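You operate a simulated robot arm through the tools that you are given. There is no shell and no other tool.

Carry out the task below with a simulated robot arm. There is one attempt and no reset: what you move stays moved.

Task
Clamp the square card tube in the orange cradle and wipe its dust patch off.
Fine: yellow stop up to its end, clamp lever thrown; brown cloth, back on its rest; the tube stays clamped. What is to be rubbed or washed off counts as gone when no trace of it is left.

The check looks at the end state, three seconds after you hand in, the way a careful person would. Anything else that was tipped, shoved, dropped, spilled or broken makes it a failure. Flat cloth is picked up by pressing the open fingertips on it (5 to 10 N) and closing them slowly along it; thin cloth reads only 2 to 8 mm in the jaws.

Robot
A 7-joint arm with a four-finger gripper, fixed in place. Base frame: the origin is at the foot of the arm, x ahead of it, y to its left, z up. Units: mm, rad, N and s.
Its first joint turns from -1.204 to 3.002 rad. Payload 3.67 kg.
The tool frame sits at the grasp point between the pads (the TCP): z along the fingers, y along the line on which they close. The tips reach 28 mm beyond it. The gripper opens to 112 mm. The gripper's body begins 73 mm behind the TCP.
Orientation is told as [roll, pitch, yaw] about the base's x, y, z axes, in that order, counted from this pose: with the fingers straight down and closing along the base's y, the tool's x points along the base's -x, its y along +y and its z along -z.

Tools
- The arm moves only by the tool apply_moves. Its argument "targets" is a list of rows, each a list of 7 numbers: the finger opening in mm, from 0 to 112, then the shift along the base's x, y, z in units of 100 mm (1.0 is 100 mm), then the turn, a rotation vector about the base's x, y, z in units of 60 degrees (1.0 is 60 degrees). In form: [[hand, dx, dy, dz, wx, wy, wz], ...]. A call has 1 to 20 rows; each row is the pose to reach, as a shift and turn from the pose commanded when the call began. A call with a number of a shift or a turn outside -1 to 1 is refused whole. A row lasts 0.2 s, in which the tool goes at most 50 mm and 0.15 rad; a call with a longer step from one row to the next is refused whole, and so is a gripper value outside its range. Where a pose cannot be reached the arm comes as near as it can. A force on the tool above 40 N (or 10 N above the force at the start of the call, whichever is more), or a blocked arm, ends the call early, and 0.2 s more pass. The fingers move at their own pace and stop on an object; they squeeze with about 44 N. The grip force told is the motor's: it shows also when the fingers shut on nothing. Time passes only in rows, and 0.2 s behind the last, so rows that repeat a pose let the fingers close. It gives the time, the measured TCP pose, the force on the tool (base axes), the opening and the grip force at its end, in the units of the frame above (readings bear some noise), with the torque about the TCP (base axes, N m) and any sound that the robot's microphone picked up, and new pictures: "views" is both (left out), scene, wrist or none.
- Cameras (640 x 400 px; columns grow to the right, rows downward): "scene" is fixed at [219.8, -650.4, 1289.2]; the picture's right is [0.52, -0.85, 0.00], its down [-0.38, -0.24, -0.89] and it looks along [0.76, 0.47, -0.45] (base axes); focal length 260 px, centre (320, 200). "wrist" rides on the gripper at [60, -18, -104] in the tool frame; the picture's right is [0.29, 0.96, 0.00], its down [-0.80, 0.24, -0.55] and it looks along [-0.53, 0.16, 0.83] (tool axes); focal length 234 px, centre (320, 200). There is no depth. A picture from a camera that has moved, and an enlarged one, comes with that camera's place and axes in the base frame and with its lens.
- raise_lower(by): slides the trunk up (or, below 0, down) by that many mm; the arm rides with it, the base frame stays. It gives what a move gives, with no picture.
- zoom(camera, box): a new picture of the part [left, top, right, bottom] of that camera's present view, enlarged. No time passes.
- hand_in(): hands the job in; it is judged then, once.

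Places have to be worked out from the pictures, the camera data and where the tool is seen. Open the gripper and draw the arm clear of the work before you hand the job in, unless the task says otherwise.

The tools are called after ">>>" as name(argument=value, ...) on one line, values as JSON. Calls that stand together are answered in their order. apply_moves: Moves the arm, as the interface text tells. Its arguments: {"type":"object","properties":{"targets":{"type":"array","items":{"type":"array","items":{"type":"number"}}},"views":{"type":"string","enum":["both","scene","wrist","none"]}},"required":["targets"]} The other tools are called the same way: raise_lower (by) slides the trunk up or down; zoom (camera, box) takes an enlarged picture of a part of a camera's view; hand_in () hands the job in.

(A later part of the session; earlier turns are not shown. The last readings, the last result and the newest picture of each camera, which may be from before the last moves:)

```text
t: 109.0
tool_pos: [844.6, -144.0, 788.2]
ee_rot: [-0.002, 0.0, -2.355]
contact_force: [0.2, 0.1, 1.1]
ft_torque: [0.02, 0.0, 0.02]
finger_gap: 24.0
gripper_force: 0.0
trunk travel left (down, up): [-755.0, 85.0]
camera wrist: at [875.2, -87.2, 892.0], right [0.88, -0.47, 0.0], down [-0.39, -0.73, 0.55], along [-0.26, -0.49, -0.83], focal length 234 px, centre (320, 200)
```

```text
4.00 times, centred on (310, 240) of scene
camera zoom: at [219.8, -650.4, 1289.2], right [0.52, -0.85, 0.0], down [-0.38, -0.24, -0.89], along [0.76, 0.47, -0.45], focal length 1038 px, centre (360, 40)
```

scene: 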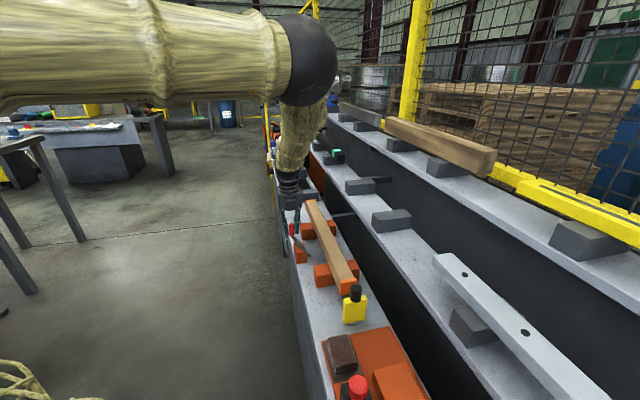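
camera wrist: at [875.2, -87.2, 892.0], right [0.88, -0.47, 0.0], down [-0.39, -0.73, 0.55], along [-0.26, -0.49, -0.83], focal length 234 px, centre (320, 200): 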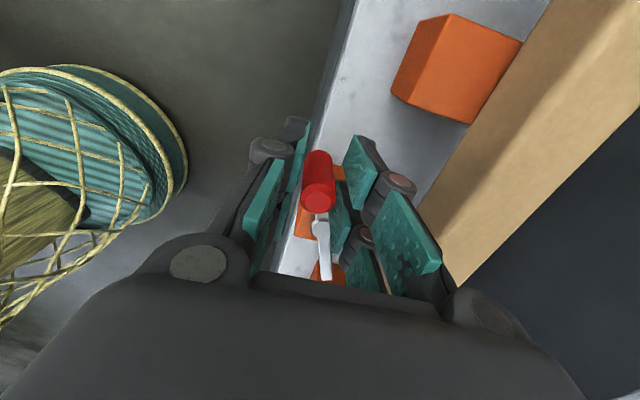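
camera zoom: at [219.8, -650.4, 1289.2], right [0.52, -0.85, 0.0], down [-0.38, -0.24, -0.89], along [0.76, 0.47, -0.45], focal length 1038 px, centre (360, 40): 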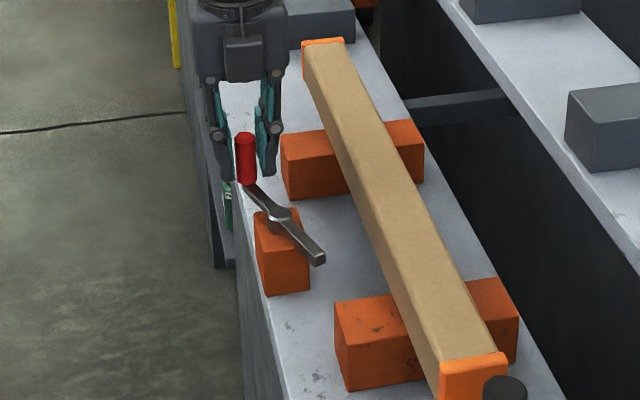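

The lever is open again. I rise and go over the tube's middle with open fingers to re-measure its pose.

>>> apply_moves(targets=[[60, 0, 0, 0, 0, 0, 0], [60, 0, 0, 0.3, 0, 0, 0], [60, 0, 0, 0.6, 0, 0, 0], [60, 0, 0, 1.0, 0, 0, 0], [90, 0.2, -0.3, 1.0, 0, 0, 0], [90, 0.4, -0.7, 1.0, 0, 0, 0], [90, 0.41, -1.0, 1.0, 0, 0, 0], [90, 0.41, -1.0, 1.0, 0, 0, 0]], views="none")

>>> apply_moves(targets=[[90, 0, -0.18, 0, 0, 0, 0], [90, 0, -0.18, 0, 0, 0, 0]], views="both")

>>> zoom(camera="wrist", box=[220, 0, 440, 140])

>>> zoom(camera="wrist", box=[220, 130, 440, 270])

```text
t: 110.8
tool_pos: [886.8, -243.0, 888.7]
ee_rot: [-0.002, -0.003, -2.357]
contact_force: [-0.3, 0.2, 0.5]
ft_torque: [-0.01, -0.04, 0.0]
finger_gap: 90.0
gripper_force: 0.1
trunk travel left (down, up): [-755.0, 85.0]
```

```text
t: 111.4
tool_pos: [887.7, -261.2, 889.8]
ee_rot: [-0.001, -0.002, -2.356]
contact_force: [-0.1, 0.3, -0.3]
ft_torque: [0.0, -0.03, 0.0]
finger_gap: 90.0
gripper_force: 0.0
trunk travel left (down, up): [-755.0, 85.0]
camera wrist: at [917.3, -204.8, 992.7], right [0.88, -0.47, 0.0], down [-0.39, -0.73, 0.56], along [-0.26, -0.49, -0.83], focal length 234 px, centre (320, 200)
```

scene: 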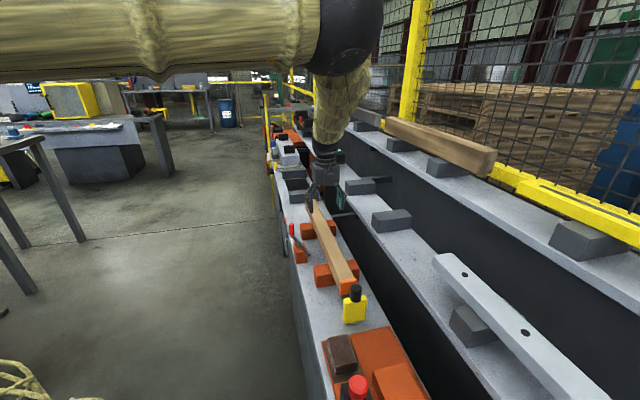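
wrist: 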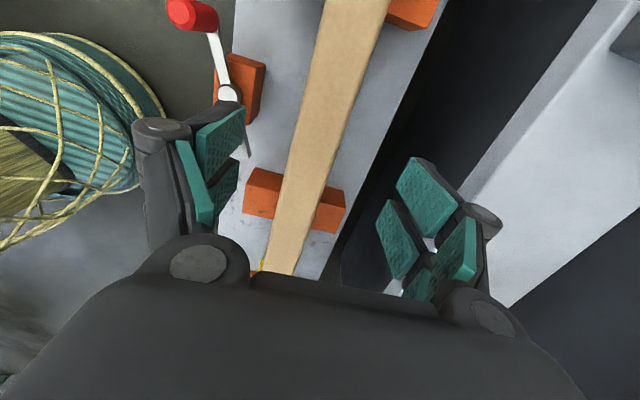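

```text
2.86 times, centred on (330, 70) of wrist
camera zoom: at [917.3, -204.8, 992.7], right [0.88, -0.47, 0.0], down [-0.39, -0.73, 0.56], along [-0.26, -0.49, -0.83], focal length 669 px, centre (291, 571)
```

zoom: 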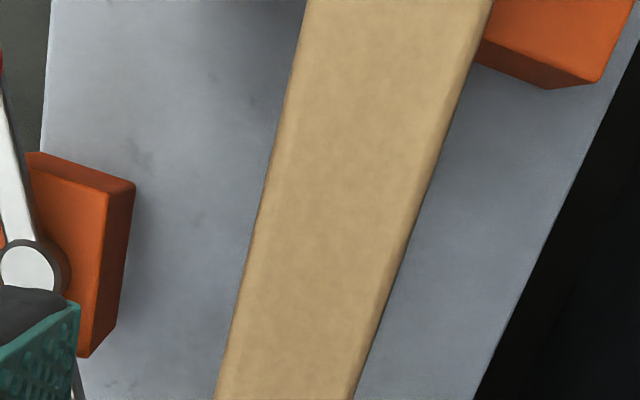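

```text
2.86 times, centred on (330, 200) of wrist
camera zoom: at [917.3, -204.8, 992.7], right [0.88, -0.47, 0.0], down [-0.39, -0.73, 0.56], along [-0.26, -0.49, -0.83], focal length 669 px, centre (291, 200)
```

zoom: 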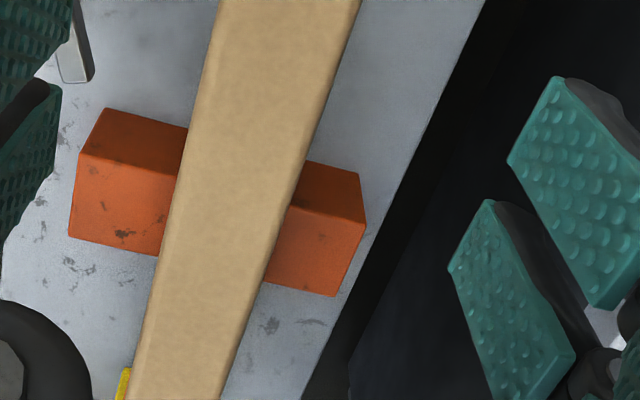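

The tube's top is entirely clean. Its axis (w≈812.6) matches the block centre (812.5) and is parallel; only its position along u is ~8–10 mm too far. I grip it here to shift it back.

>>> apply_moves(targets=[[90, 0, 0, -0.4, 0, 0, 0], [90, 0, 0, -0.8, 0, 0, 0], [90, 0, 0, -1.0, 0, 0, 0]], views="none")

>>> apply_moves(targets=[[90, 0, 0, -0.1, 0, 0, 0], [90, 0, 0, -0.17, 0, 0, 0], [70, 0, 0, -0.17, 0, 0, 0], [56, 0, 0, -0.17, 0, 0, 0], [48, 0, 0, -0.17, 0, 0, 0], [40, 0, 0, -0.17, 0, 0, 0], [40, 0, 0, -0.17, 0, 0, 0]], views="both")

```text
t: 112.2
tool_pos: [886.7, -262.7, 788.0]
ee_rot: [0.0, 0.0, -2.356]
contact_force: [0.0, 0.4, 0.1]
ft_torque: [-0.04, 0.02, -0.06]
finger_gap: 90.0
gripper_force: 0.1
trunk travel left (down, up): [-755.0, 85.0]
```

```text
t: 113.8
tool_pos: [887.5, -263.1, 770.8]
ee_rot: [-0.001, -0.002, -2.355]
contact_force: [1.5, -1.8, 1.1]
ft_torque: [-0.08, -0.18, -0.04]
finger_gap: 45.4
gripper_force: 43.9
trunk travel left (down, up): [-755.0, 85.0]
camera wrist: at [916.5, -206.0, 875.1], right [0.88, -0.47, 0.0], down [-0.39, -0.73, 0.55], along [-0.26, -0.49, -0.83], focal length 234 px, centre (320, 200)
```

scene: 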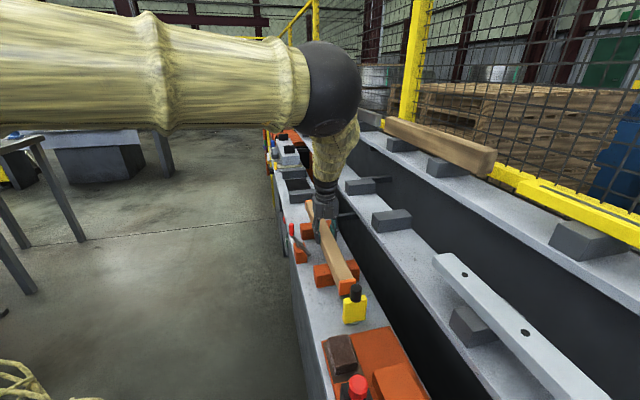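
wrist: 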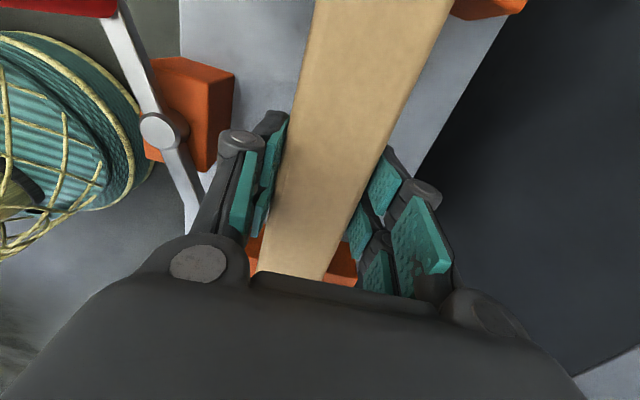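

Gripped (45.4 mm). I lift 5 mm, shift −8.5 mm along u, set down again and release.

>>> apply_moves(targets=[[40, 0, 0, 0.03, 0, 0, 0], [40, 0, 0, 0.06, 0, 0, 0], [40, -0.03, -0.03, 0.06, 0, 0, 0], [40, -0.06, -0.06, 0.06, 0, 0, 0], [40, -0.06, -0.06, 0.06, 0, 0, 0], [40, -0.06, -0.06, 0.03, 0, 0, 0], [40, -0.06, -0.06, 0.01, 0, 0, 0], [40, -0.06, -0.06, 0.0, 0, 0, 0], [40, -0.06, -0.06, 0.0, 0, 0, 0]], views="none")

>>> apply_moves(targets=[[50, 0, 0, 0, 0, 0, 0], [60, 0, 0, 0, 0, 0, 0], [80, 0, 0, 0, 0, 0, 0], [80, 0, 0, 0.3, 0, 0, 0], [80, 0, 0, 0.6, 0, 0, 0], [80, 0, 0, 1.0, 0, 0, 0], [80, 0, 0, 1.0, 0, 0, 0]], views="both")

>>> zoom(camera="wrist", box=[220, 130, 440, 270])

>>> zoom(camera="wrist", box=[220, 0, 440, 140])

>>> zoom(camera="scene", box=[280, 190, 380, 330])

```text
t: 115.8
tool_pos: [880.3, -268.6, 771.4]
ee_rot: [0.0, -0.001, -2.357]
contact_force: [0.5, 0.1, 0.3]
ft_torque: [-0.21, 0.08, 0.02]
finger_gap: 45.5
gripper_force: 43.4
trunk travel left (down, up): [-755.0, 85.0]
```

```text
t: 117.4
tool_pos: [880.9, -269.2, 870.7]
ee_rot: [-0.003, -0.002, -2.357]
contact_force: [0.4, 0.4, -0.5]
ft_torque: [0.0, -0.01, -0.04]
finger_gap: 79.9
gripper_force: 0.1
trunk travel left (down, up): [-755.0, 85.0]
camera wrist: at [911.1, -212.7, 973.9], right [0.88, -0.47, 0.0], down [-0.39, -0.73, 0.56], along [-0.26, -0.49, -0.83], focal length 234 px, centre (320, 200)
```

scene: 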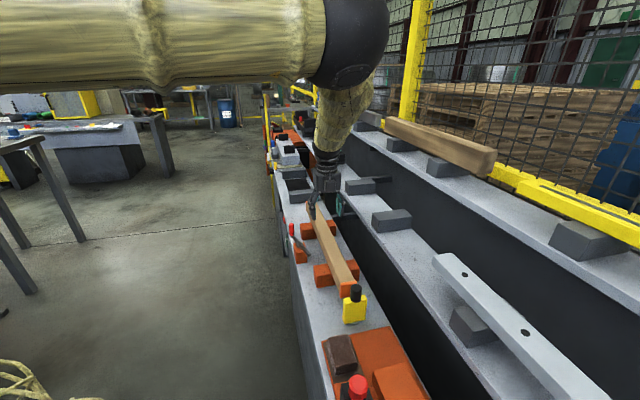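
wrist: 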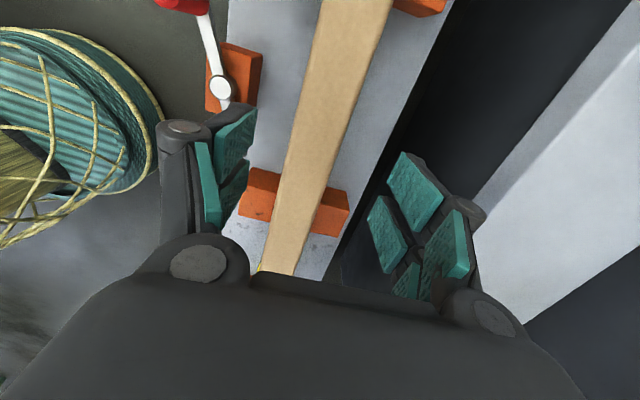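

```text
2.86 times, centred on (330, 200) of wrist
camera zoom: at [911.1, -212.7, 973.9], right [0.88, -0.47, 0.0], down [-0.39, -0.73, 0.56], along [-0.26, -0.49, -0.83], focal length 669 px, centre (291, 200)
```

zoom: 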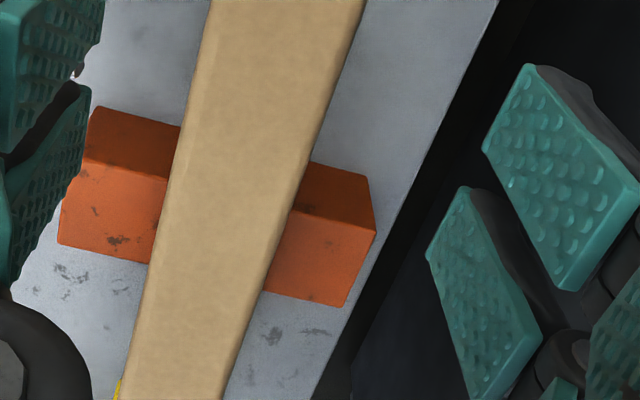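

```text
2.86 times, centred on (330, 70) of wrist
camera zoom: at [911.1, -212.7, 973.9], right [0.88, -0.47, 0.0], down [-0.39, -0.73, 0.56], along [-0.26, -0.49, -0.83], focal length 669 px, centre (291, 571)
```

zoom: 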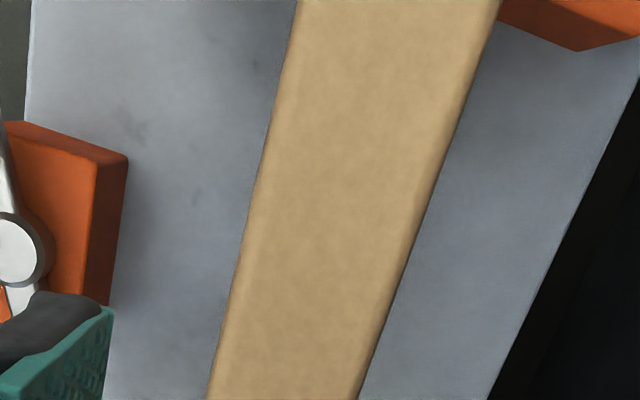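

```text
2.86 times, centred on (330, 260) of scene
camera zoom: at [219.8, -650.4, 1289.2], right [0.52, -0.85, 0.0], down [-0.38, -0.24, -0.89], along [0.76, 0.47, -0.45], focal length 742 px, centre (291, 29)
```

zoom: 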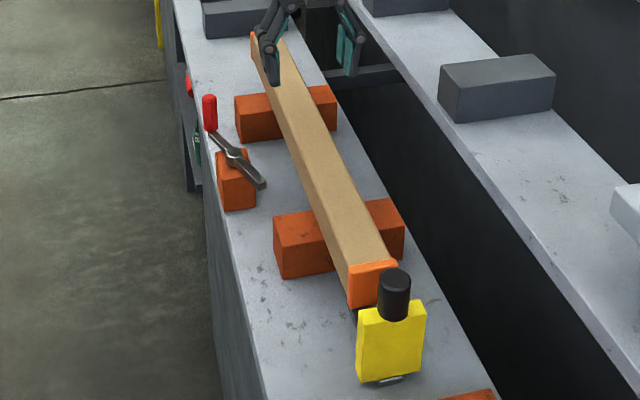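

The tube is seated centrally (w≈812.4) with its near end at about u≈186. I go back behind the stop with closed fingers to slide it up again.

>>> apply_moves(targets=[[60, -0.3, -0.3, 0, 0, 0, 0], [20, -0.6, -0.6, 0, 0, 0, 0], [0, -0.9, -0.9, 0, 0, 0, 0], [0, -1.0, -1.0, 0, 0, 0, 0]], views="none")

>>> apply_moves(targets=[[0, -0.3, -0.3, 0, 0, 0, 0], [0, -0.6, -0.6, 0, 0, 0, 0], [0, -0.9, -0.9, 0, 0, 0, 0], [0, -1.0, -1.0, 0, 0, 0, 0]], views="none")

>>> apply_moves(targets=[[0, -0.22, -0.23, 0, 0, 0, 0], [0, -0.43, -0.445, 0, 0, 0, 0], [0, -0.43, -0.445, 0, 0, 0, 0]], views="both")

>>> zoom(camera="wrist", box=[220, 0, 460, 150])

```text
t: 118.4
tool_pos: [779.9, -369.4, 870.4]
ee_rot: [-0.001, -0.001, -2.356]
contact_force: [0.7, 0.1, -0.3]
ft_torque: [0.01, -0.02, 0.01]
finger_gap: 0.0
gripper_force: 35.8
trunk travel left (down, up): [-755.0, 85.0]
```

```text
t: 119.4
tool_pos: [680.6, -468.2, 870.3]
ee_rot: [0.0, -0.003, -2.355]
contact_force: [0.6, 0.8, -0.7]
ft_torque: [0.03, 0.02, 0.03]
finger_gap: 0.3
gripper_force: 36.2
trunk travel left (down, up): [-755.0, 85.0]
```

```text
t: 120.2
tool_pos: [637.4, -513.0, 870.0]
ee_rot: [0.0, -0.001, -2.357]
contact_force: [-0.4, 0.2, 0.1]
ft_torque: [-0.02, 0.02, 0.0]
finger_gap: 0.0
gripper_force: 35.2
trunk travel left (down, up): [-755.0, 85.0]
camera wrist: at [667.5, -456.7, 974.8], right [0.88, -0.47, 0.0], down [-0.39, -0.73, 0.55], along [-0.26, -0.49, -0.83], focal length 234 px, centre (320, 200)
```

scene: 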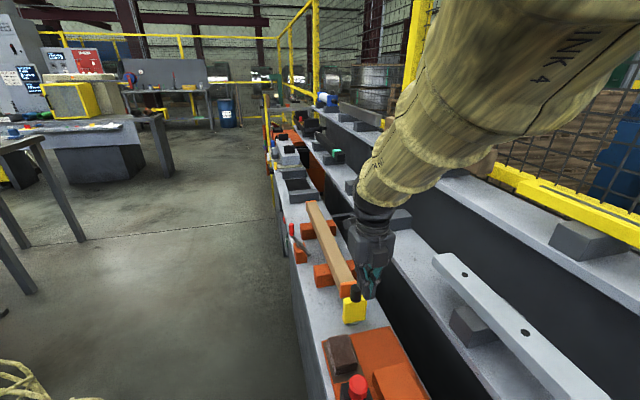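
wrist: 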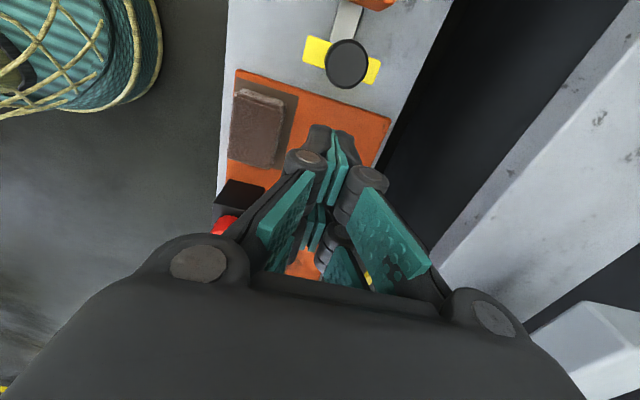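

```text
2.67 times, centred on (340, 75) of wrist
camera zoom: at [667.5, -456.7, 974.8], right [0.88, -0.47, 0.0], down [-0.39, -0.73, 0.55], along [-0.26, -0.49, -0.83], focal length 624 px, centre (267, 533)
```

zoom: 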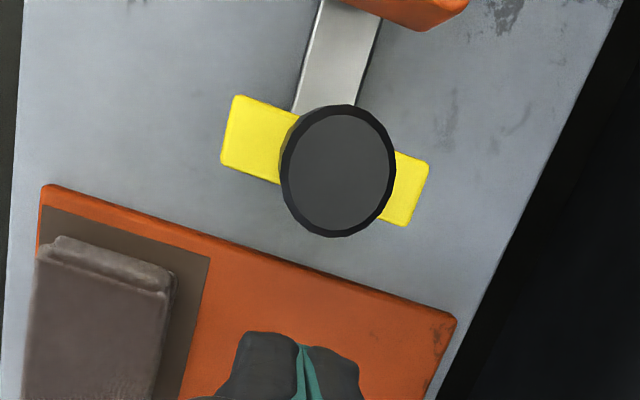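

Aligned behind the stop (u≈88, w≈813.5). I go down and push it forward most of the way.

>>> apply_moves(targets=[[0, 0, 0, -0.3, 0, 0, 0], [0, 0, 0, -0.6, 0, 0, 0], [0, 0, 0, -0.9, 0, 0, 0], [0, 0, 0, -1.0, 0, 0, 0]], views="none")

>>> apply_moves(targets=[[0, 0, 0, -0.1, 0, 0, 0], [0, 0, 0, -0.2, 0, 0, 0], [0, 0.04, 0.04, -0.2, 0, 0, 0], [0, 0.08, 0.08, -0.2, 0, 0, 0], [0, 0.11, 0.11, -0.2, 0, 0, 0], [0, 0.14, 0.14, -0.2, 0, 0, 0], [0, 0.17, 0.17, -0.2, 0, 0, 0], [0, 0.2, 0.2, -0.2, 0, 0, 0], [0, 0.23, 0.23, -0.2, 0, 0, 0], [0, 0.26, 0.26, -0.2, 0, 0, 0], [0, 0.28, 0.28, -0.2, 0, 0, 0]], views="both")

>>> zoom(camera="wrist", box=[240, 0, 480, 150])

```text
t: 121.2
tool_pos: [636.1, -513.2, 771.4]
ee_rot: [-0.003, -0.001, -2.357]
contact_force: [0.5, -0.2, -0.2]
ft_torque: [-0.01, 0.02, 0.0]
finger_gap: 0.0
gripper_force: 35.8
trunk travel left (down, up): [-755.0, 85.0]
```

```text
t: 123.6
tool_pos: [664.6, -485.0, 753.0]
ee_rot: [-0.002, -0.002, -2.357]
contact_force: [-0.4, 0.7, 0.1]
ft_torque: [0.04, 0.0, 0.0]
finger_gap: 0.1
gripper_force: 35.7
trunk travel left (down, up): [-755.0, 85.0]
camera wrist: at [695.3, -428.8, 854.6], right [0.88, -0.47, 0.0], down [-0.39, -0.73, 0.55], along [-0.26, -0.49, -0.83], focal length 234 px, centre (320, 200)
```

scene: 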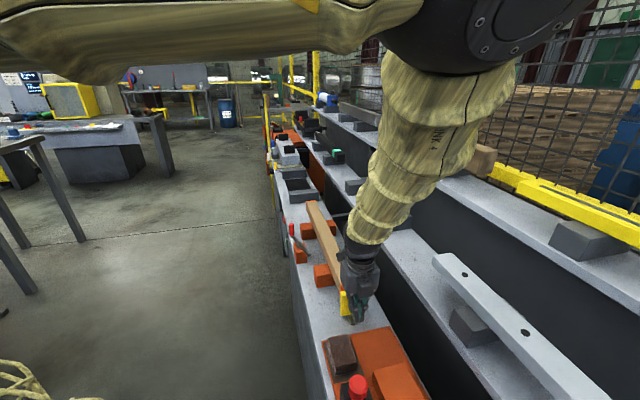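
wrist: 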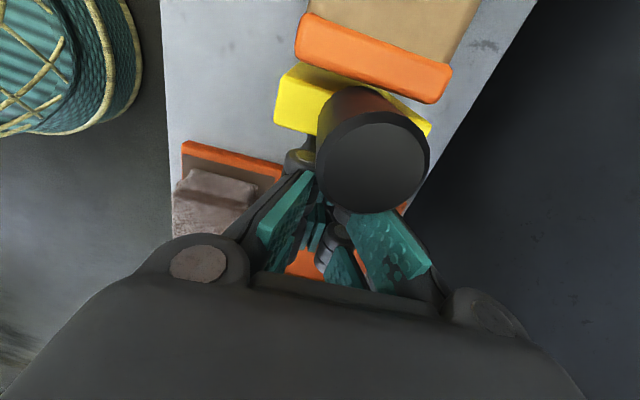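

```text
2.67 times, centred on (360, 75) of wrist
camera zoom: at [695.3, -428.8, 854.6], right [0.88, -0.47, 0.0], down [-0.39, -0.73, 0.55], along [-0.26, -0.49, -0.83], focal length 624 px, centre (213, 533)
```

zoom: 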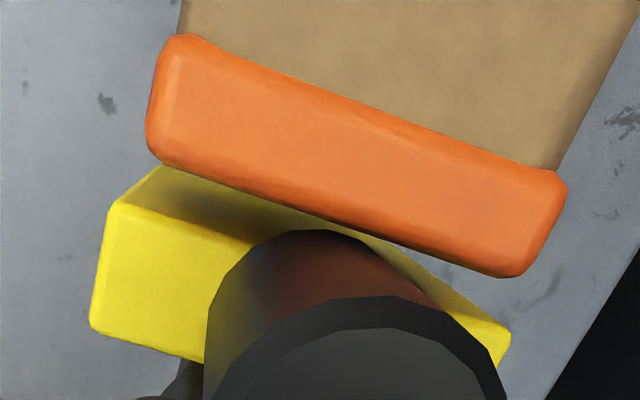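

About 7 mm gap left; the tube's end is at u≈183. I push on slowly so that the stop meets the tube and nudges it ~3 mm to its central place (end at ≈186), giving firm contact.

>>> apply_moves(targets=[[0, 0.01, 0.01, 0, 0, 0, 0], [0, 0.02, 0.02, 0, 0, 0, 0], [0, 0.03, 0.03, 0, 0, 0, 0], [0, 0.04, 0.04, 0, 0, 0, 0], [0, 0.046, 0.046, 0, 0, 0, 0], [0, 0.052, 0.052, 0, 0, 0, 0], [0, 0.058, 0.058, 0, 0, 0, 0], [0, 0.064, 0.064, 0, 0, 0, 0], [0, 0.07, 0.07, 0, 0, 0, 0], [0, 0.07, 0.07, 0, 0, 0, 0]], views="wrist")

>>> zoom(camera="wrist", box=[240, 0, 480, 150])

```text
t: 125.8
tool_pos: [670.2, -479.1, 751.3]
ee_rot: [-0.002, -0.003, -2.356]
contact_force: [-2.3, -0.3, -1.0]
ft_torque: [-0.02, -0.02, 0.0]
finger_gap: 0.0
gripper_force: 35.6
trunk travel left (down, up): [-755.0, 85.0]
camera wrist: at [702.3, -422.1, 854.7], right [0.88, -0.47, 0.0], down [-0.39, -0.73, 0.55], along [-0.26, -0.49, -0.83], focal length 234 px, centre (320, 200)
```

wrist: 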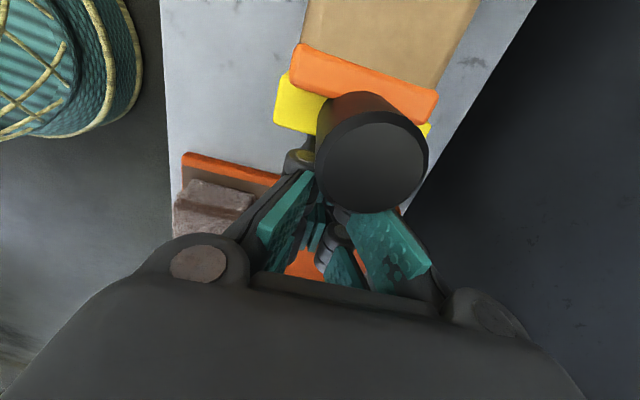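

```text
2.67 times, centred on (360, 75) of wrist
camera zoom: at [702.3, -422.1, 854.7], right [0.88, -0.47, 0.0], down [-0.39, -0.73, 0.55], along [-0.26, -0.49, -0.83], focal length 624 px, centre (213, 533)
```

zoom: 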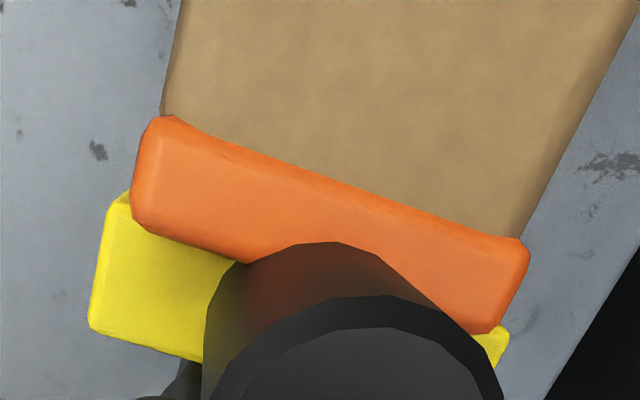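

The tube's end moved from 183 to ≈186.4 together with the stop, so they are in firm contact. I back off, rise, and go to the lever.

>>> apply_moves(targets=[[0, -0.05, -0.05, 0, 0, 0, 0], [0, -0.12, -0.12, 0, 0, 0, 0], [0, -0.15, -0.15, 0.2, 0, 0, 0], [0, -0.15, -0.15, 0.6, 0, 0, 0], [0, -0.15, -0.15, 1.0, 0, 0, 0], [0, -0.15, -0.15, 1.0, 0, 0, 0]], views="wrist")

>>> zoom(camera="wrist", box=[290, 0, 410, 80])

```text
t: 127.2
tool_pos: [657.2, -494.2, 850.8]
ee_rot: [-0.001, -0.003, -2.355]
contact_force: [-0.2, 0.7, -0.4]
ft_torque: [-0.01, -0.01, 0.01]
finger_gap: 0.0
gripper_force: 36.3
trunk travel left (down, up): [-755.0, 85.0]
camera wrist: at [687.1, -438.1, 954.6], right [0.88, -0.47, 0.0], down [-0.39, -0.73, 0.55], along [-0.26, -0.49, -0.83], focal length 234 px, centre (320, 200)
```

wrist: 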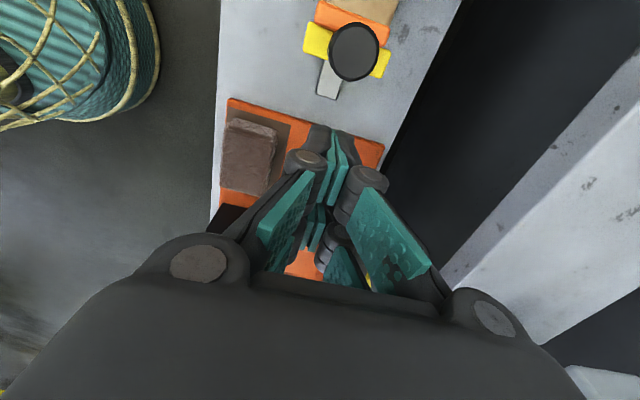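

```text
5.00 times, centred on (350, 40) of wrist
camera zoom: at [687.1, -438.1, 954.6], right [0.88, -0.47, 0.0], down [-0.39, -0.73, 0.55], along [-0.26, -0.49, -0.83], focal length 1171 px, centre (170, 1000)
```

zoom: 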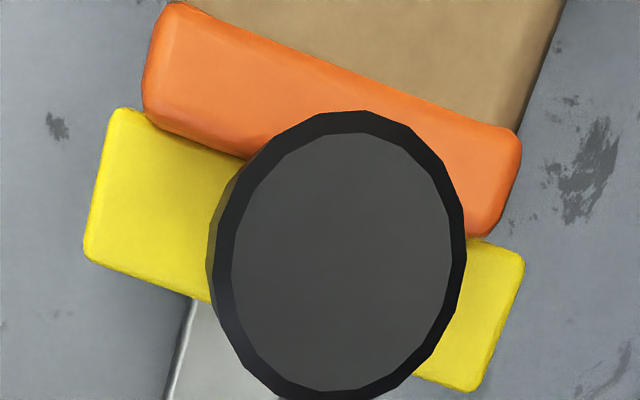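

The stop sits flush on the tube's end. I travel to the lever exactly as before.

>>> apply_moves(targets=[[0, 0.2, 0.3, 0.2, 0, 0, 0], [0, 0.4, 0.6, 0.3, 0, 0, 0], [0, 0.6, 0.9, 0.3, 0, 0, 0], [0, 0.65, 1.0, 0.3, 0, 0, 0]], views="none")

>>> apply_moves(targets=[[0, 0.2, 0.3, 0, 0, 0, 0], [0, 0.4, 0.6, 0, 0, 0, 0], [0, 0.6, 0.9, 0, 0, 0, 0], [0, 0.65, 1.0, 0, 0, 0, 0]], views="none")

>>> apply_moves(targets=[[0, 0.2, 0.3, 0, 0, 0, 0], [0, 0.4, 0.6, 0, 0, 0, 0], [0, 0.6, 0.9, 0, 0, 0, 0], [0, 0.75, 1.0, 0, 0, 0, 0], [0, 0.75, 1.0, 0, 0, 0, 0]], views="both")

>>> zoom(camera="wrist", box=[200, 0, 420, 160])

```text
t: 128.2
tool_pos: [721.7, -391.5, 883.0]
ee_rot: [-0.001, -0.001, -2.356]
contact_force: [0.7, 0.2, 0.0]
ft_torque: [0.01, -0.01, -0.03]
finger_gap: 0.1
gripper_force: 35.5
trunk travel left (down, up): [-755.0, 85.0]
```

```text
t: 129.2
tool_pos: [786.3, -293.7, 881.8]
ee_rot: [-0.001, 0.0, -2.357]
contact_force: [-0.2, -1.1, 1.4]
ft_torque: [0.02, -0.03, -0.02]
finger_gap: 0.0
gripper_force: 35.7
trunk travel left (down, up): [-755.0, 85.0]
```

```text
t: 130.4
tool_pos: [861.5, -192.6, 882.4]
ee_rot: [-0.002, -0.003, -2.357]
contact_force: [0.1, 0.5, -0.4]
ft_torque: [0.01, 0.01, 0.02]
finger_gap: 0.0
gripper_force: 35.5
trunk travel left (down, up): [-755.0, 85.0]
camera wrist: at [891.8, -136.3, 985.1], right [0.88, -0.47, 0.0], down [-0.39, -0.73, 0.55], along [-0.26, -0.49, -0.83], focal length 234 px, centre (320, 200)
```

scene: 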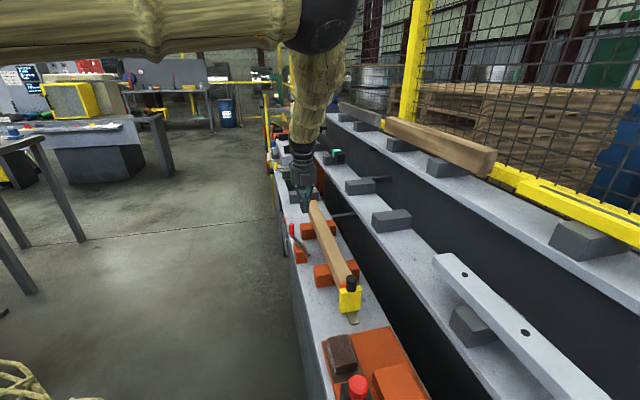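
wrist: 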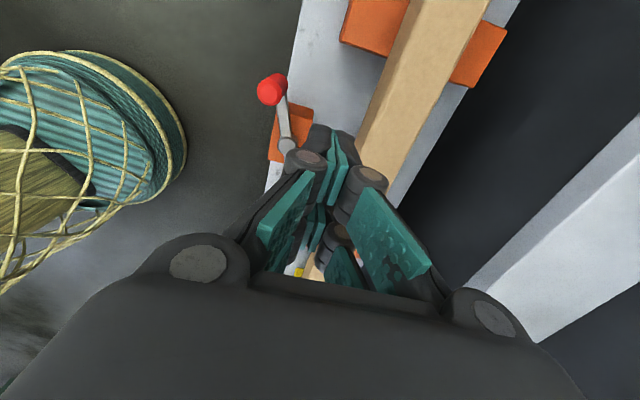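

```text
2.50 times, centred on (310, 80) of wrist
camera zoom: at [891.8, -136.3, 985.1], right [0.88, -0.47, 0.0], down [-0.39, -0.73, 0.55], along [-0.26, -0.49, -0.83], focal length 585 px, centre (345, 500)
```

zoom: 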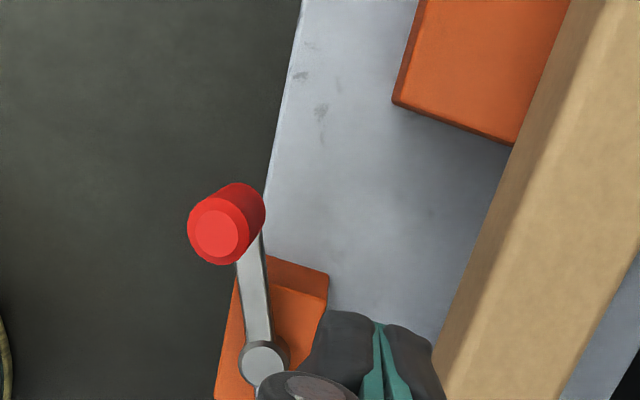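

Same starting geometry as before. I lower the closed fingers on the post's +w side and push it in −w.

>>> apply_moves(targets=[[0, 0, 0.24, 0, 0, 0, 0], [0, 0, 0.24, -0.3, 0, 0, 0], [0, 0, 0.24, -0.6, 0, 0, 0], [0, 0, 0.24, -0.9, 0, 0, 0], [0, 0, 0.24, -0.9, 0, 0, 0]], views="none")

>>> apply_moves(targets=[[0, -0.035, 0.035, 0, 0, 0, 0], [0, -0.07, 0.07, 0, 0, 0, 0], [0, -0.105, 0.105, 0, 0, 0, 0], [0, -0.14, 0.14, 0, 0, 0, 0], [0, -0.18, 0.155, 0, 0, 0, 0], [0, -0.22, 0.17, 0, 0, 0, 0], [0, -0.26, 0.185, 0, 0, 0, 0], [0, -0.3, 0.2, 0, 0, 0, 0]], views="scene")

>>> zoom(camera="scene", box=[260, 190, 360, 290])

```text
t: 131.6
tool_pos: [860.9, -169.0, 791.0]
ee_rot: [-0.001, -0.003, -2.354]
contact_force: [-0.8, -0.8, 0.3]
ft_torque: [0.01, 0.01, 0.0]
finger_gap: 0.0
gripper_force: 35.4
trunk travel left (down, up): [-755.0, 85.0]
```

```text
t: 133.4
tool_pos: [833.4, -153.4, 791.6]
ee_rot: [0.001, -0.002, -2.358]
contact_force: [1.6, -28.1, 3.1]
ft_torque: [0.1, 0.1, 0.54]
finger_gap: 0.0
gripper_force: 35.6
trunk travel left (down, up): [-755.0, 85.0]
```

scene: 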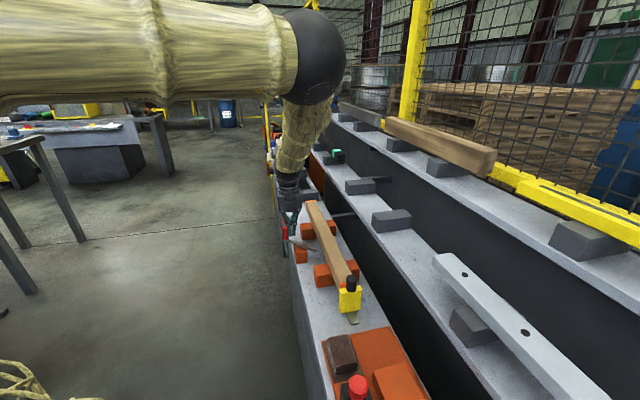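

```text
4.00 times, centred on (310, 240) of scene
camera zoom: at [219.8, -650.4, 1289.2], right [0.52, -0.85, 0.0], down [-0.38, -0.24, -0.89], along [0.76, 0.47, -0.45], focal length 1038 px, centre (360, 40)
```

zoom: 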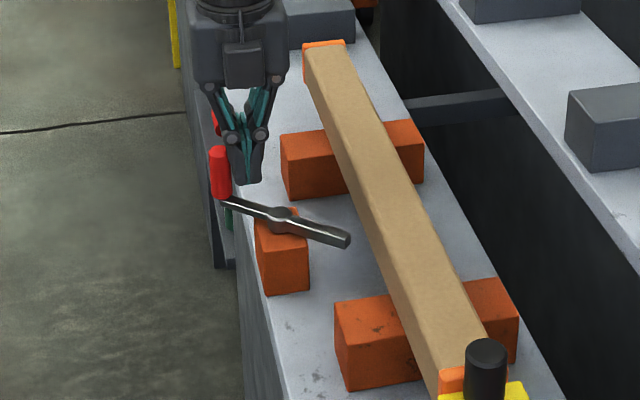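

As before. I go around to the post's +u side.

>>> apply_moves(targets=[[0, 0.06, -0.06, 0, 0, 0, 0], [0, 0.12, -0.12, 0, 0, 0, 0], [0, 0.3, 0.06, 0, 0, 0, 0], [0, 0.46, 0.22, 0, 0, 0, 0], [0, 0.34, 0.34, 0, 0, 0, 0], [0, 0.16, 0.52, 0, 0, 0, 0], [0, 0.13, 0.55, 0, 0, 0, 0]], views="none")

>>> apply_moves(targets=[[0, -0.05, -0.163, 0, 0, 0, 0], [0, -0.085, -0.198, 0, 0, 0, 0], [0, -0.148, -0.247, 0, 0, 0, 0], [0, -0.194, -0.286, 0, 0, 0, 0], [0, -0.24, -0.325, 0, 0, 0, 0], [0, -0.297, -0.311, 0, 0, 0, 0], [0, -0.325, -0.339, 0, 0, 0, 0], [0, -0.353, -0.367, 0, 0, 0, 0], [0, -0.381, -0.396, 0, 0, 0, 0], [0, -0.41, -0.425, 0, 0, 0, 0]], views="both")

>>> zoom(camera="scene", box=[260, 190, 360, 290])

```text
t: 135.0
tool_pos: [844.9, -93.9, 792.8]
ee_rot: [-0.001, -0.001, -2.356]
contact_force: [0.1, 0.4, -0.6]
ft_torque: [0.0, 0.0, -0.01]
finger_gap: 0.1
gripper_force: 35.8
trunk travel left (down, up): [-755.0, 85.0]
```

```text
t: 135.9
tool_pos: [826.4, -116.7, 792.3]
ee_rot: [-0.006, 0.005, -2.356]
contact_force: [0.8, 1.3, 0.6]
ft_torque: [-0.15, 0.04, -0.03]
finger_gap: 0.0
gripper_force: 35.9
trunk travel left (down, up): [-755.0, 85.0]
stopped in row 4: the force on the tool passed its limit at 45 N (the readings are from after the stop); the commanded pose is now the measured one
camera wrist: at [857.4, -59.5, 895.8], right [0.88, -0.47, -0.01], down [-0.39, -0.74, 0.55], along [-0.26, -0.48, -0.84], focal length 234 px, centre (320, 200)
```

scene: 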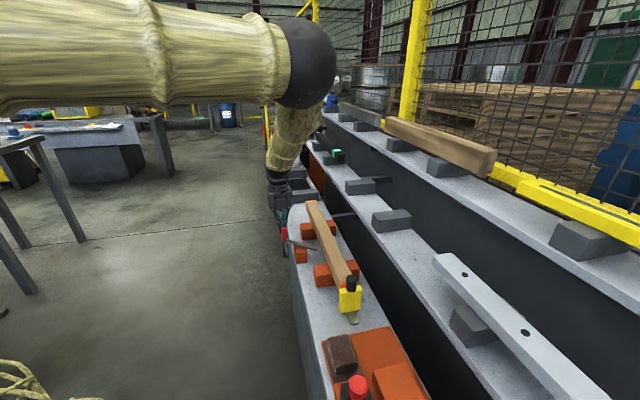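
wrist: 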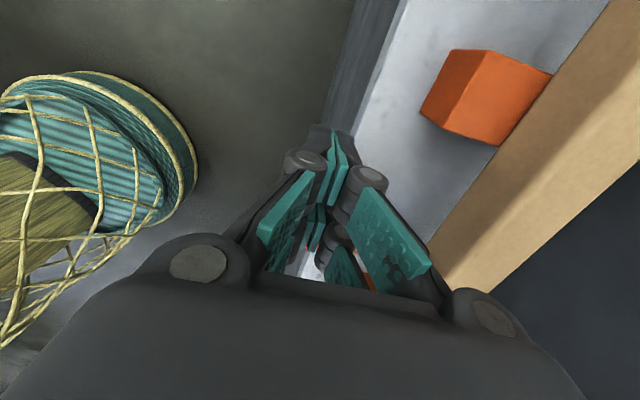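

```text
4.00 times, centred on (310, 240) of scene
camera zoom: at [219.8, -650.4, 1289.2], right [0.52, -0.85, 0.0], down [-0.38, -0.24, -0.89], along [0.76, 0.47, -0.45], focal length 1038 px, centre (360, 40)
```

zoom: 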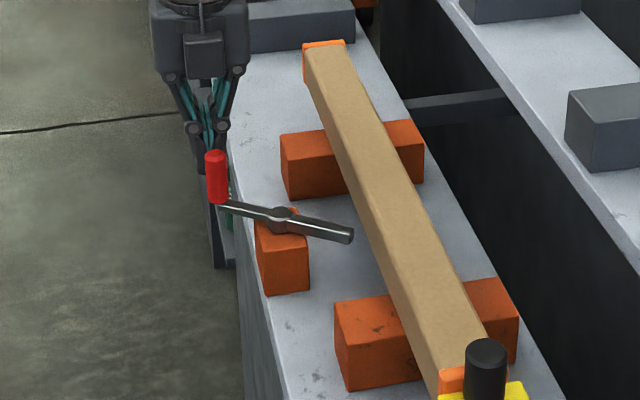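

The push force peaked at the lever's sticking point (reading 1.5 N now, lever ≈58°). I continue with smaller steps, also nulling the tiny tilt.

>>> apply_moves(targets=[[0, -0.015, -0.015, 0, -0.007, 0, 0], [0, -0.03, -0.03, 0, -0.007, 0, 0], [0, -0.045, -0.045, 0, -0.007, 0, 0], [0, -0.06, -0.06, 0, -0.007, 0, 0], [0, -0.075, -0.075, 0, -0.007, 0, 0], [0, -0.09, -0.09, 0, -0.007, 0, 0]], views="scene")

>>> zoom(camera="scene", box=[260, 190, 360, 290])

```text
t: 137.3
tool_pos: [817.7, -124.3, 792.4]
ee_rot: [-0.002, -0.002, -2.354]
contact_force: [-0.8, 1.7, -0.2]
ft_torque: [0.06, -0.02, -0.03]
finger_gap: 0.1
gripper_force: 35.8
trunk travel left (down, up): [-755.0, 85.0]
```

scene: 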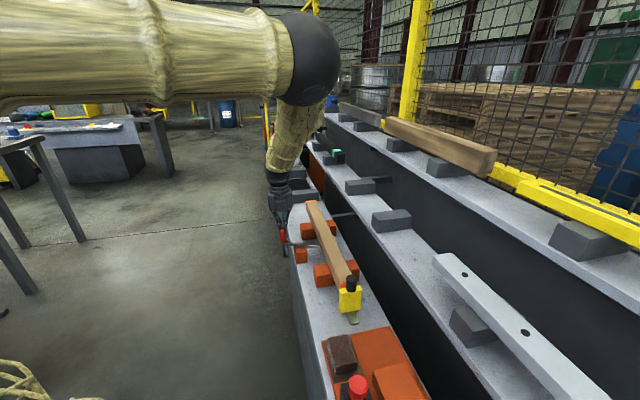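

```text
4.00 times, centred on (310, 240) of scene
camera zoom: at [219.8, -650.4, 1289.2], right [0.52, -0.85, 0.0], down [-0.38, -0.24, -0.89], along [0.76, 0.47, -0.45], focal length 1038 px, centre (360, 40)
```

zoom: 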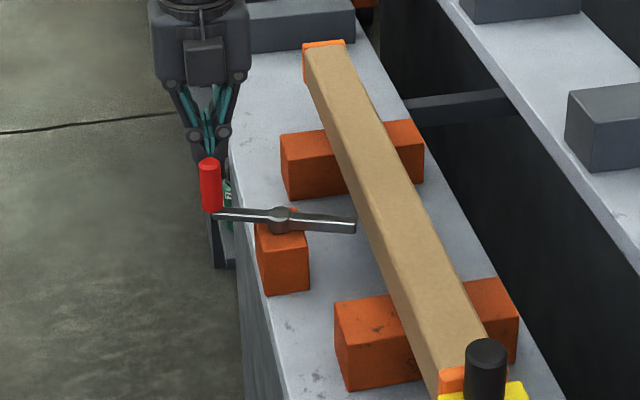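

The lever is at ~70° and follows. I continue to its end.

>>> apply_moves(targets=[[0, -0.02, -0.015, 0, 0, 0, 0], [0, -0.04, -0.03, 0, 0, 0, 0], [0, -0.06, -0.05, 0, 0, 0, 0], [0, -0.08, -0.07, 0, 0, 0, 0], [0, -0.1, -0.09, 0, 0, 0, 0], [0, -0.12, -0.11, 0, 0, 0, 0], [0, -0.14, -0.13, 0, 0, 0, 0], [0, -0.155, -0.145, 0, 0, 0, 0]], views="scene")

>>> zoom(camera="scene", box=[260, 190, 360, 290])

```text
t: 139.1
tool_pos: [802.6, -138.8, 791.7]
ee_rot: [-0.002, 0.001, -2.355]
contact_force: [0.3, 0.9, 0.3]
ft_torque: [0.03, 0.03, -0.03]
finger_gap: 0.0
gripper_force: 36.1
trunk travel left (down, up): [-755.0, 85.0]
```

scene: 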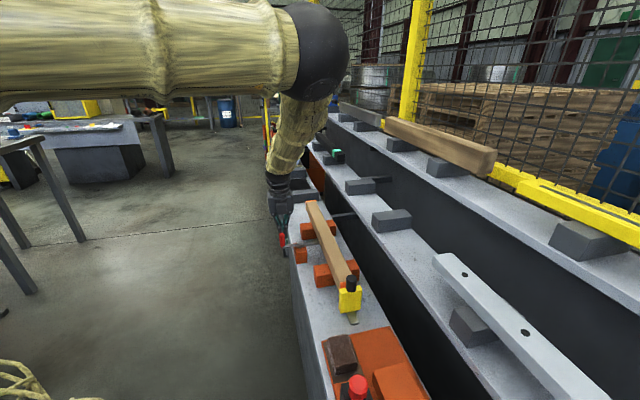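

```text
4.00 times, centred on (310, 240) of scene
camera zoom: at [219.8, -650.4, 1289.2], right [0.52, -0.85, 0.0], down [-0.38, -0.24, -0.89], along [0.76, 0.47, -0.45], focal length 1038 px, centre (360, 40)
```

zoom: 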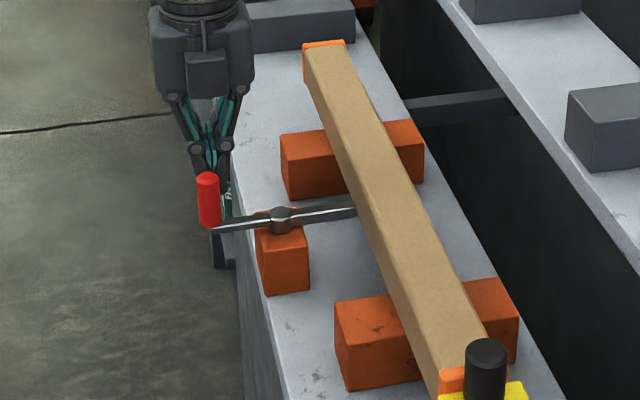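

The lever is at its 90° end again. I press a touch more to make sure it is fully home, then back away.

>>> apply_moves(targets=[[0, -0.008, -0.008, 0, 0, 0, 0], [0, -0.016, -0.016, 0, 0, 0, 0], [0, -0.022, -0.022, 0, 0, 0, 0]], views="none")

>>> apply_moves(targets=[[0, 0.06, 0.06, 0, 0, 0, 0], [0, 0.14, 0.14, 0, 0, 0, 0], [0, 0.2, 0.2, 0, 0, 0, 0], [0, 0.2, 0.2, 0.4, 0, 0, 0], [0, 0.2, 0.2, 0.8, 0, 0, 0], [0, 0.2, 0.2, 1.0, 0, 0, 0]], views="both")

>>> zoom(camera="scene", box=[270, 190, 390, 330])

```text
t: 139.9
tool_pos: [802.2, -139.6, 791.6]
ee_rot: [-0.003, 0.001, -2.354]
contact_force: [14.8, 16.0, -3.3]
ft_torque: [0.25, -0.25, -0.12]
finger_gap: 0.4
gripper_force: 35.8
trunk travel left (down, up): [-755.0, 85.0]
```

```text
t: 141.3
tool_pos: [820.3, -119.8, 891.7]
ee_rot: [-0.002, 0.0, -2.355]
contact_force: [0.2, -0.5, 0.1]
ft_torque: [-0.02, 0.0, -0.03]
finger_gap: 0.0
gripper_force: 36.6
trunk travel left (down, up): [-755.0, 85.0]
camera wrist: at [850.6, -64.4, 995.5], right [0.88, -0.47, 0.0], down [-0.39, -0.73, 0.55], along [-0.26, -0.49, -0.83], focal length 234 px, centre (320, 200)
```

scene: 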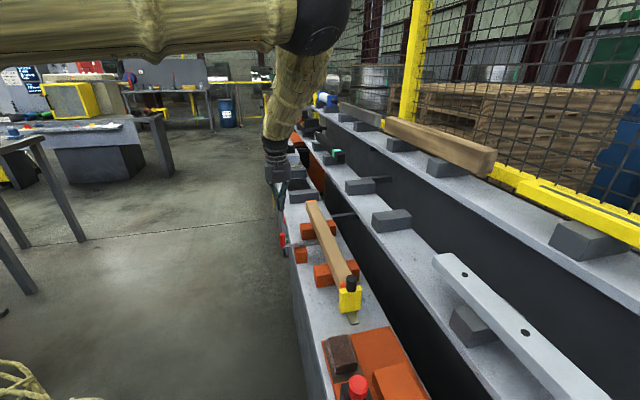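
wrist: 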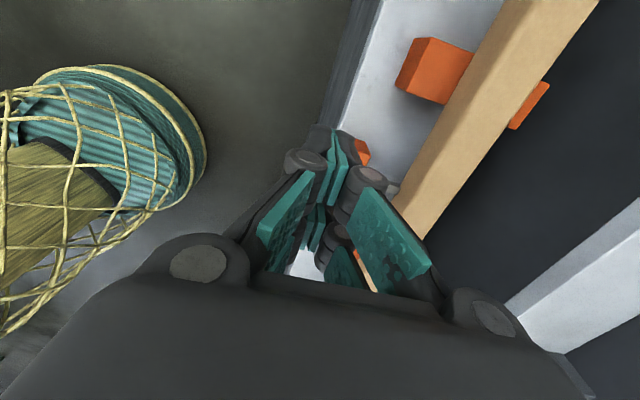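

```text
2.86 times, centred on (330, 260) of scene
camera zoom: at [219.8, -650.4, 1289.2], right [0.52, -0.85, 0.0], down [-0.38, -0.24, -0.89], along [0.76, 0.47, -0.45], focal length 742 px, centre (291, 29)
```

zoom: 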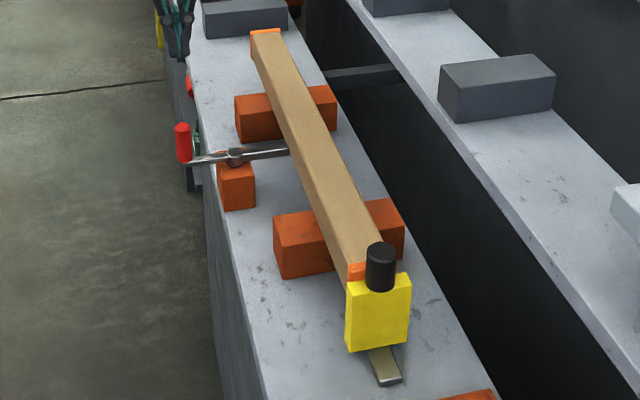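

Lever and stop look right. To learn whether the tube is truly held now, I go over it (u≈385, clear of the lever tip) to take a centred light grip and feel its resistance to a tiny lift.

>>> apply_moves(targets=[[30, 0.06, -0.3, 0, 0, 0, 0], [60, 0.12, -0.6, 0, 0, 0, 0], [80, 0.18, -0.9, 0, 0, 0, 0], [80, 0.2, -1.0, 0, 0, 0, 0]], views="none")

>>> apply_moves(targets=[[80, 0.03, -0.4, 0, 0, 0, 0], [80, 0.065, -0.826, 0, 0, 0, 0], [80, 0.065, -0.826, 0, 0, 0, 0]], views="both")

>>> zoom(camera="wrist", box=[220, 0, 440, 140])

>>> zoom(camera="wrist", box=[220, 130, 440, 270])

```text
t: 142.3
tool_pos: [841.5, -221.3, 892.0]
ee_rot: [-0.002, -0.003, -2.354]
contact_force: [-0.3, 0.6, 0.1]
ft_torque: [-0.02, 0.0, 0.02]
finger_gap: 80.3
gripper_force: 0.0
trunk travel left (down, up): [-755.0, 85.0]
```

```text
t: 143.1
tool_pos: [847.1, -303.7, 891.4]
ee_rot: [-0.002, -0.004, -2.354]
contact_force: [-0.2, -0.2, 0.3]
ft_torque: [-0.02, 0.01, 0.0]
finger_gap: 80.2
gripper_force: 0.1
trunk travel left (down, up): [-755.0, 85.0]
camera wrist: at [877.6, -246.5, 995.6], right [0.88, -0.47, 0.0], down [-0.39, -0.73, 0.55], along [-0.26, -0.49, -0.83], focal length 234 px, centre (320, 200)
```

scene: 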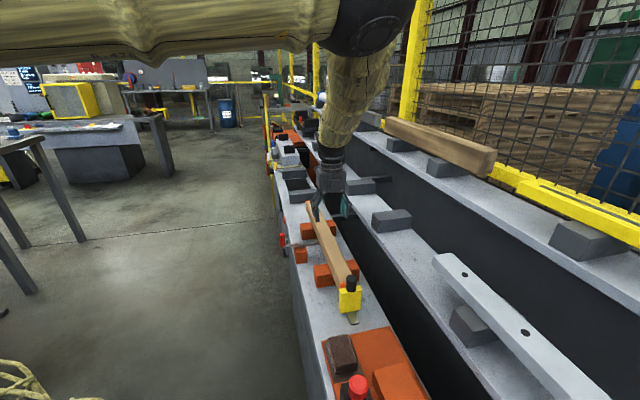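
wrist: 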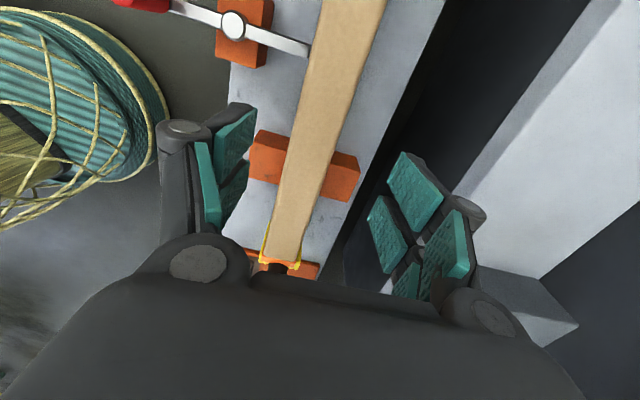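

```text
2.86 times, centred on (330, 70) of wrist
camera zoom: at [877.6, -246.5, 995.6], right [0.88, -0.47, 0.0], down [-0.39, -0.73, 0.55], along [-0.26, -0.49, -0.83], focal length 669 px, centre (291, 571)
```

zoom: 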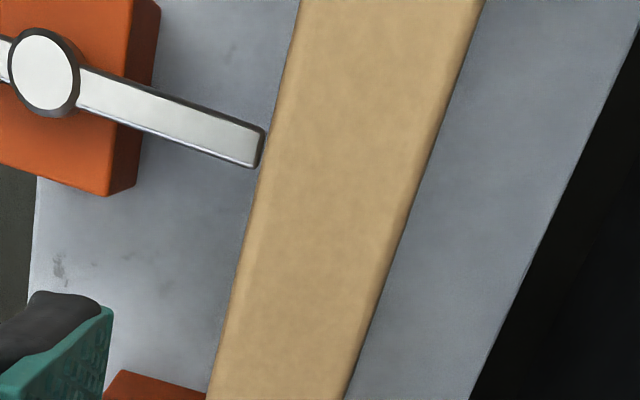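

```text
2.86 times, centred on (330, 200) of wrist
camera zoom: at [877.6, -246.5, 995.6], right [0.88, -0.47, 0.0], down [-0.39, -0.73, 0.55], along [-0.26, -0.49, -0.83], focal length 669 px, centre (291, 200)
```

zoom: 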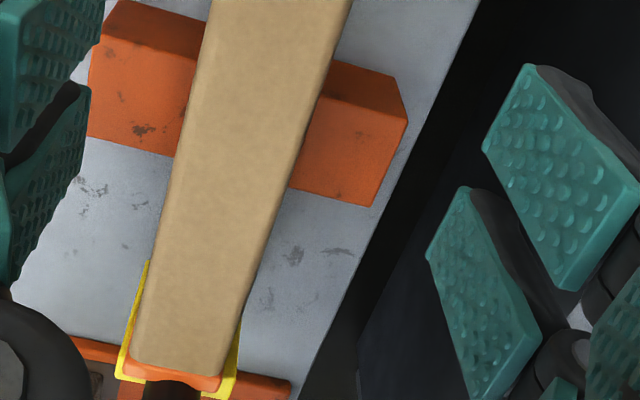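

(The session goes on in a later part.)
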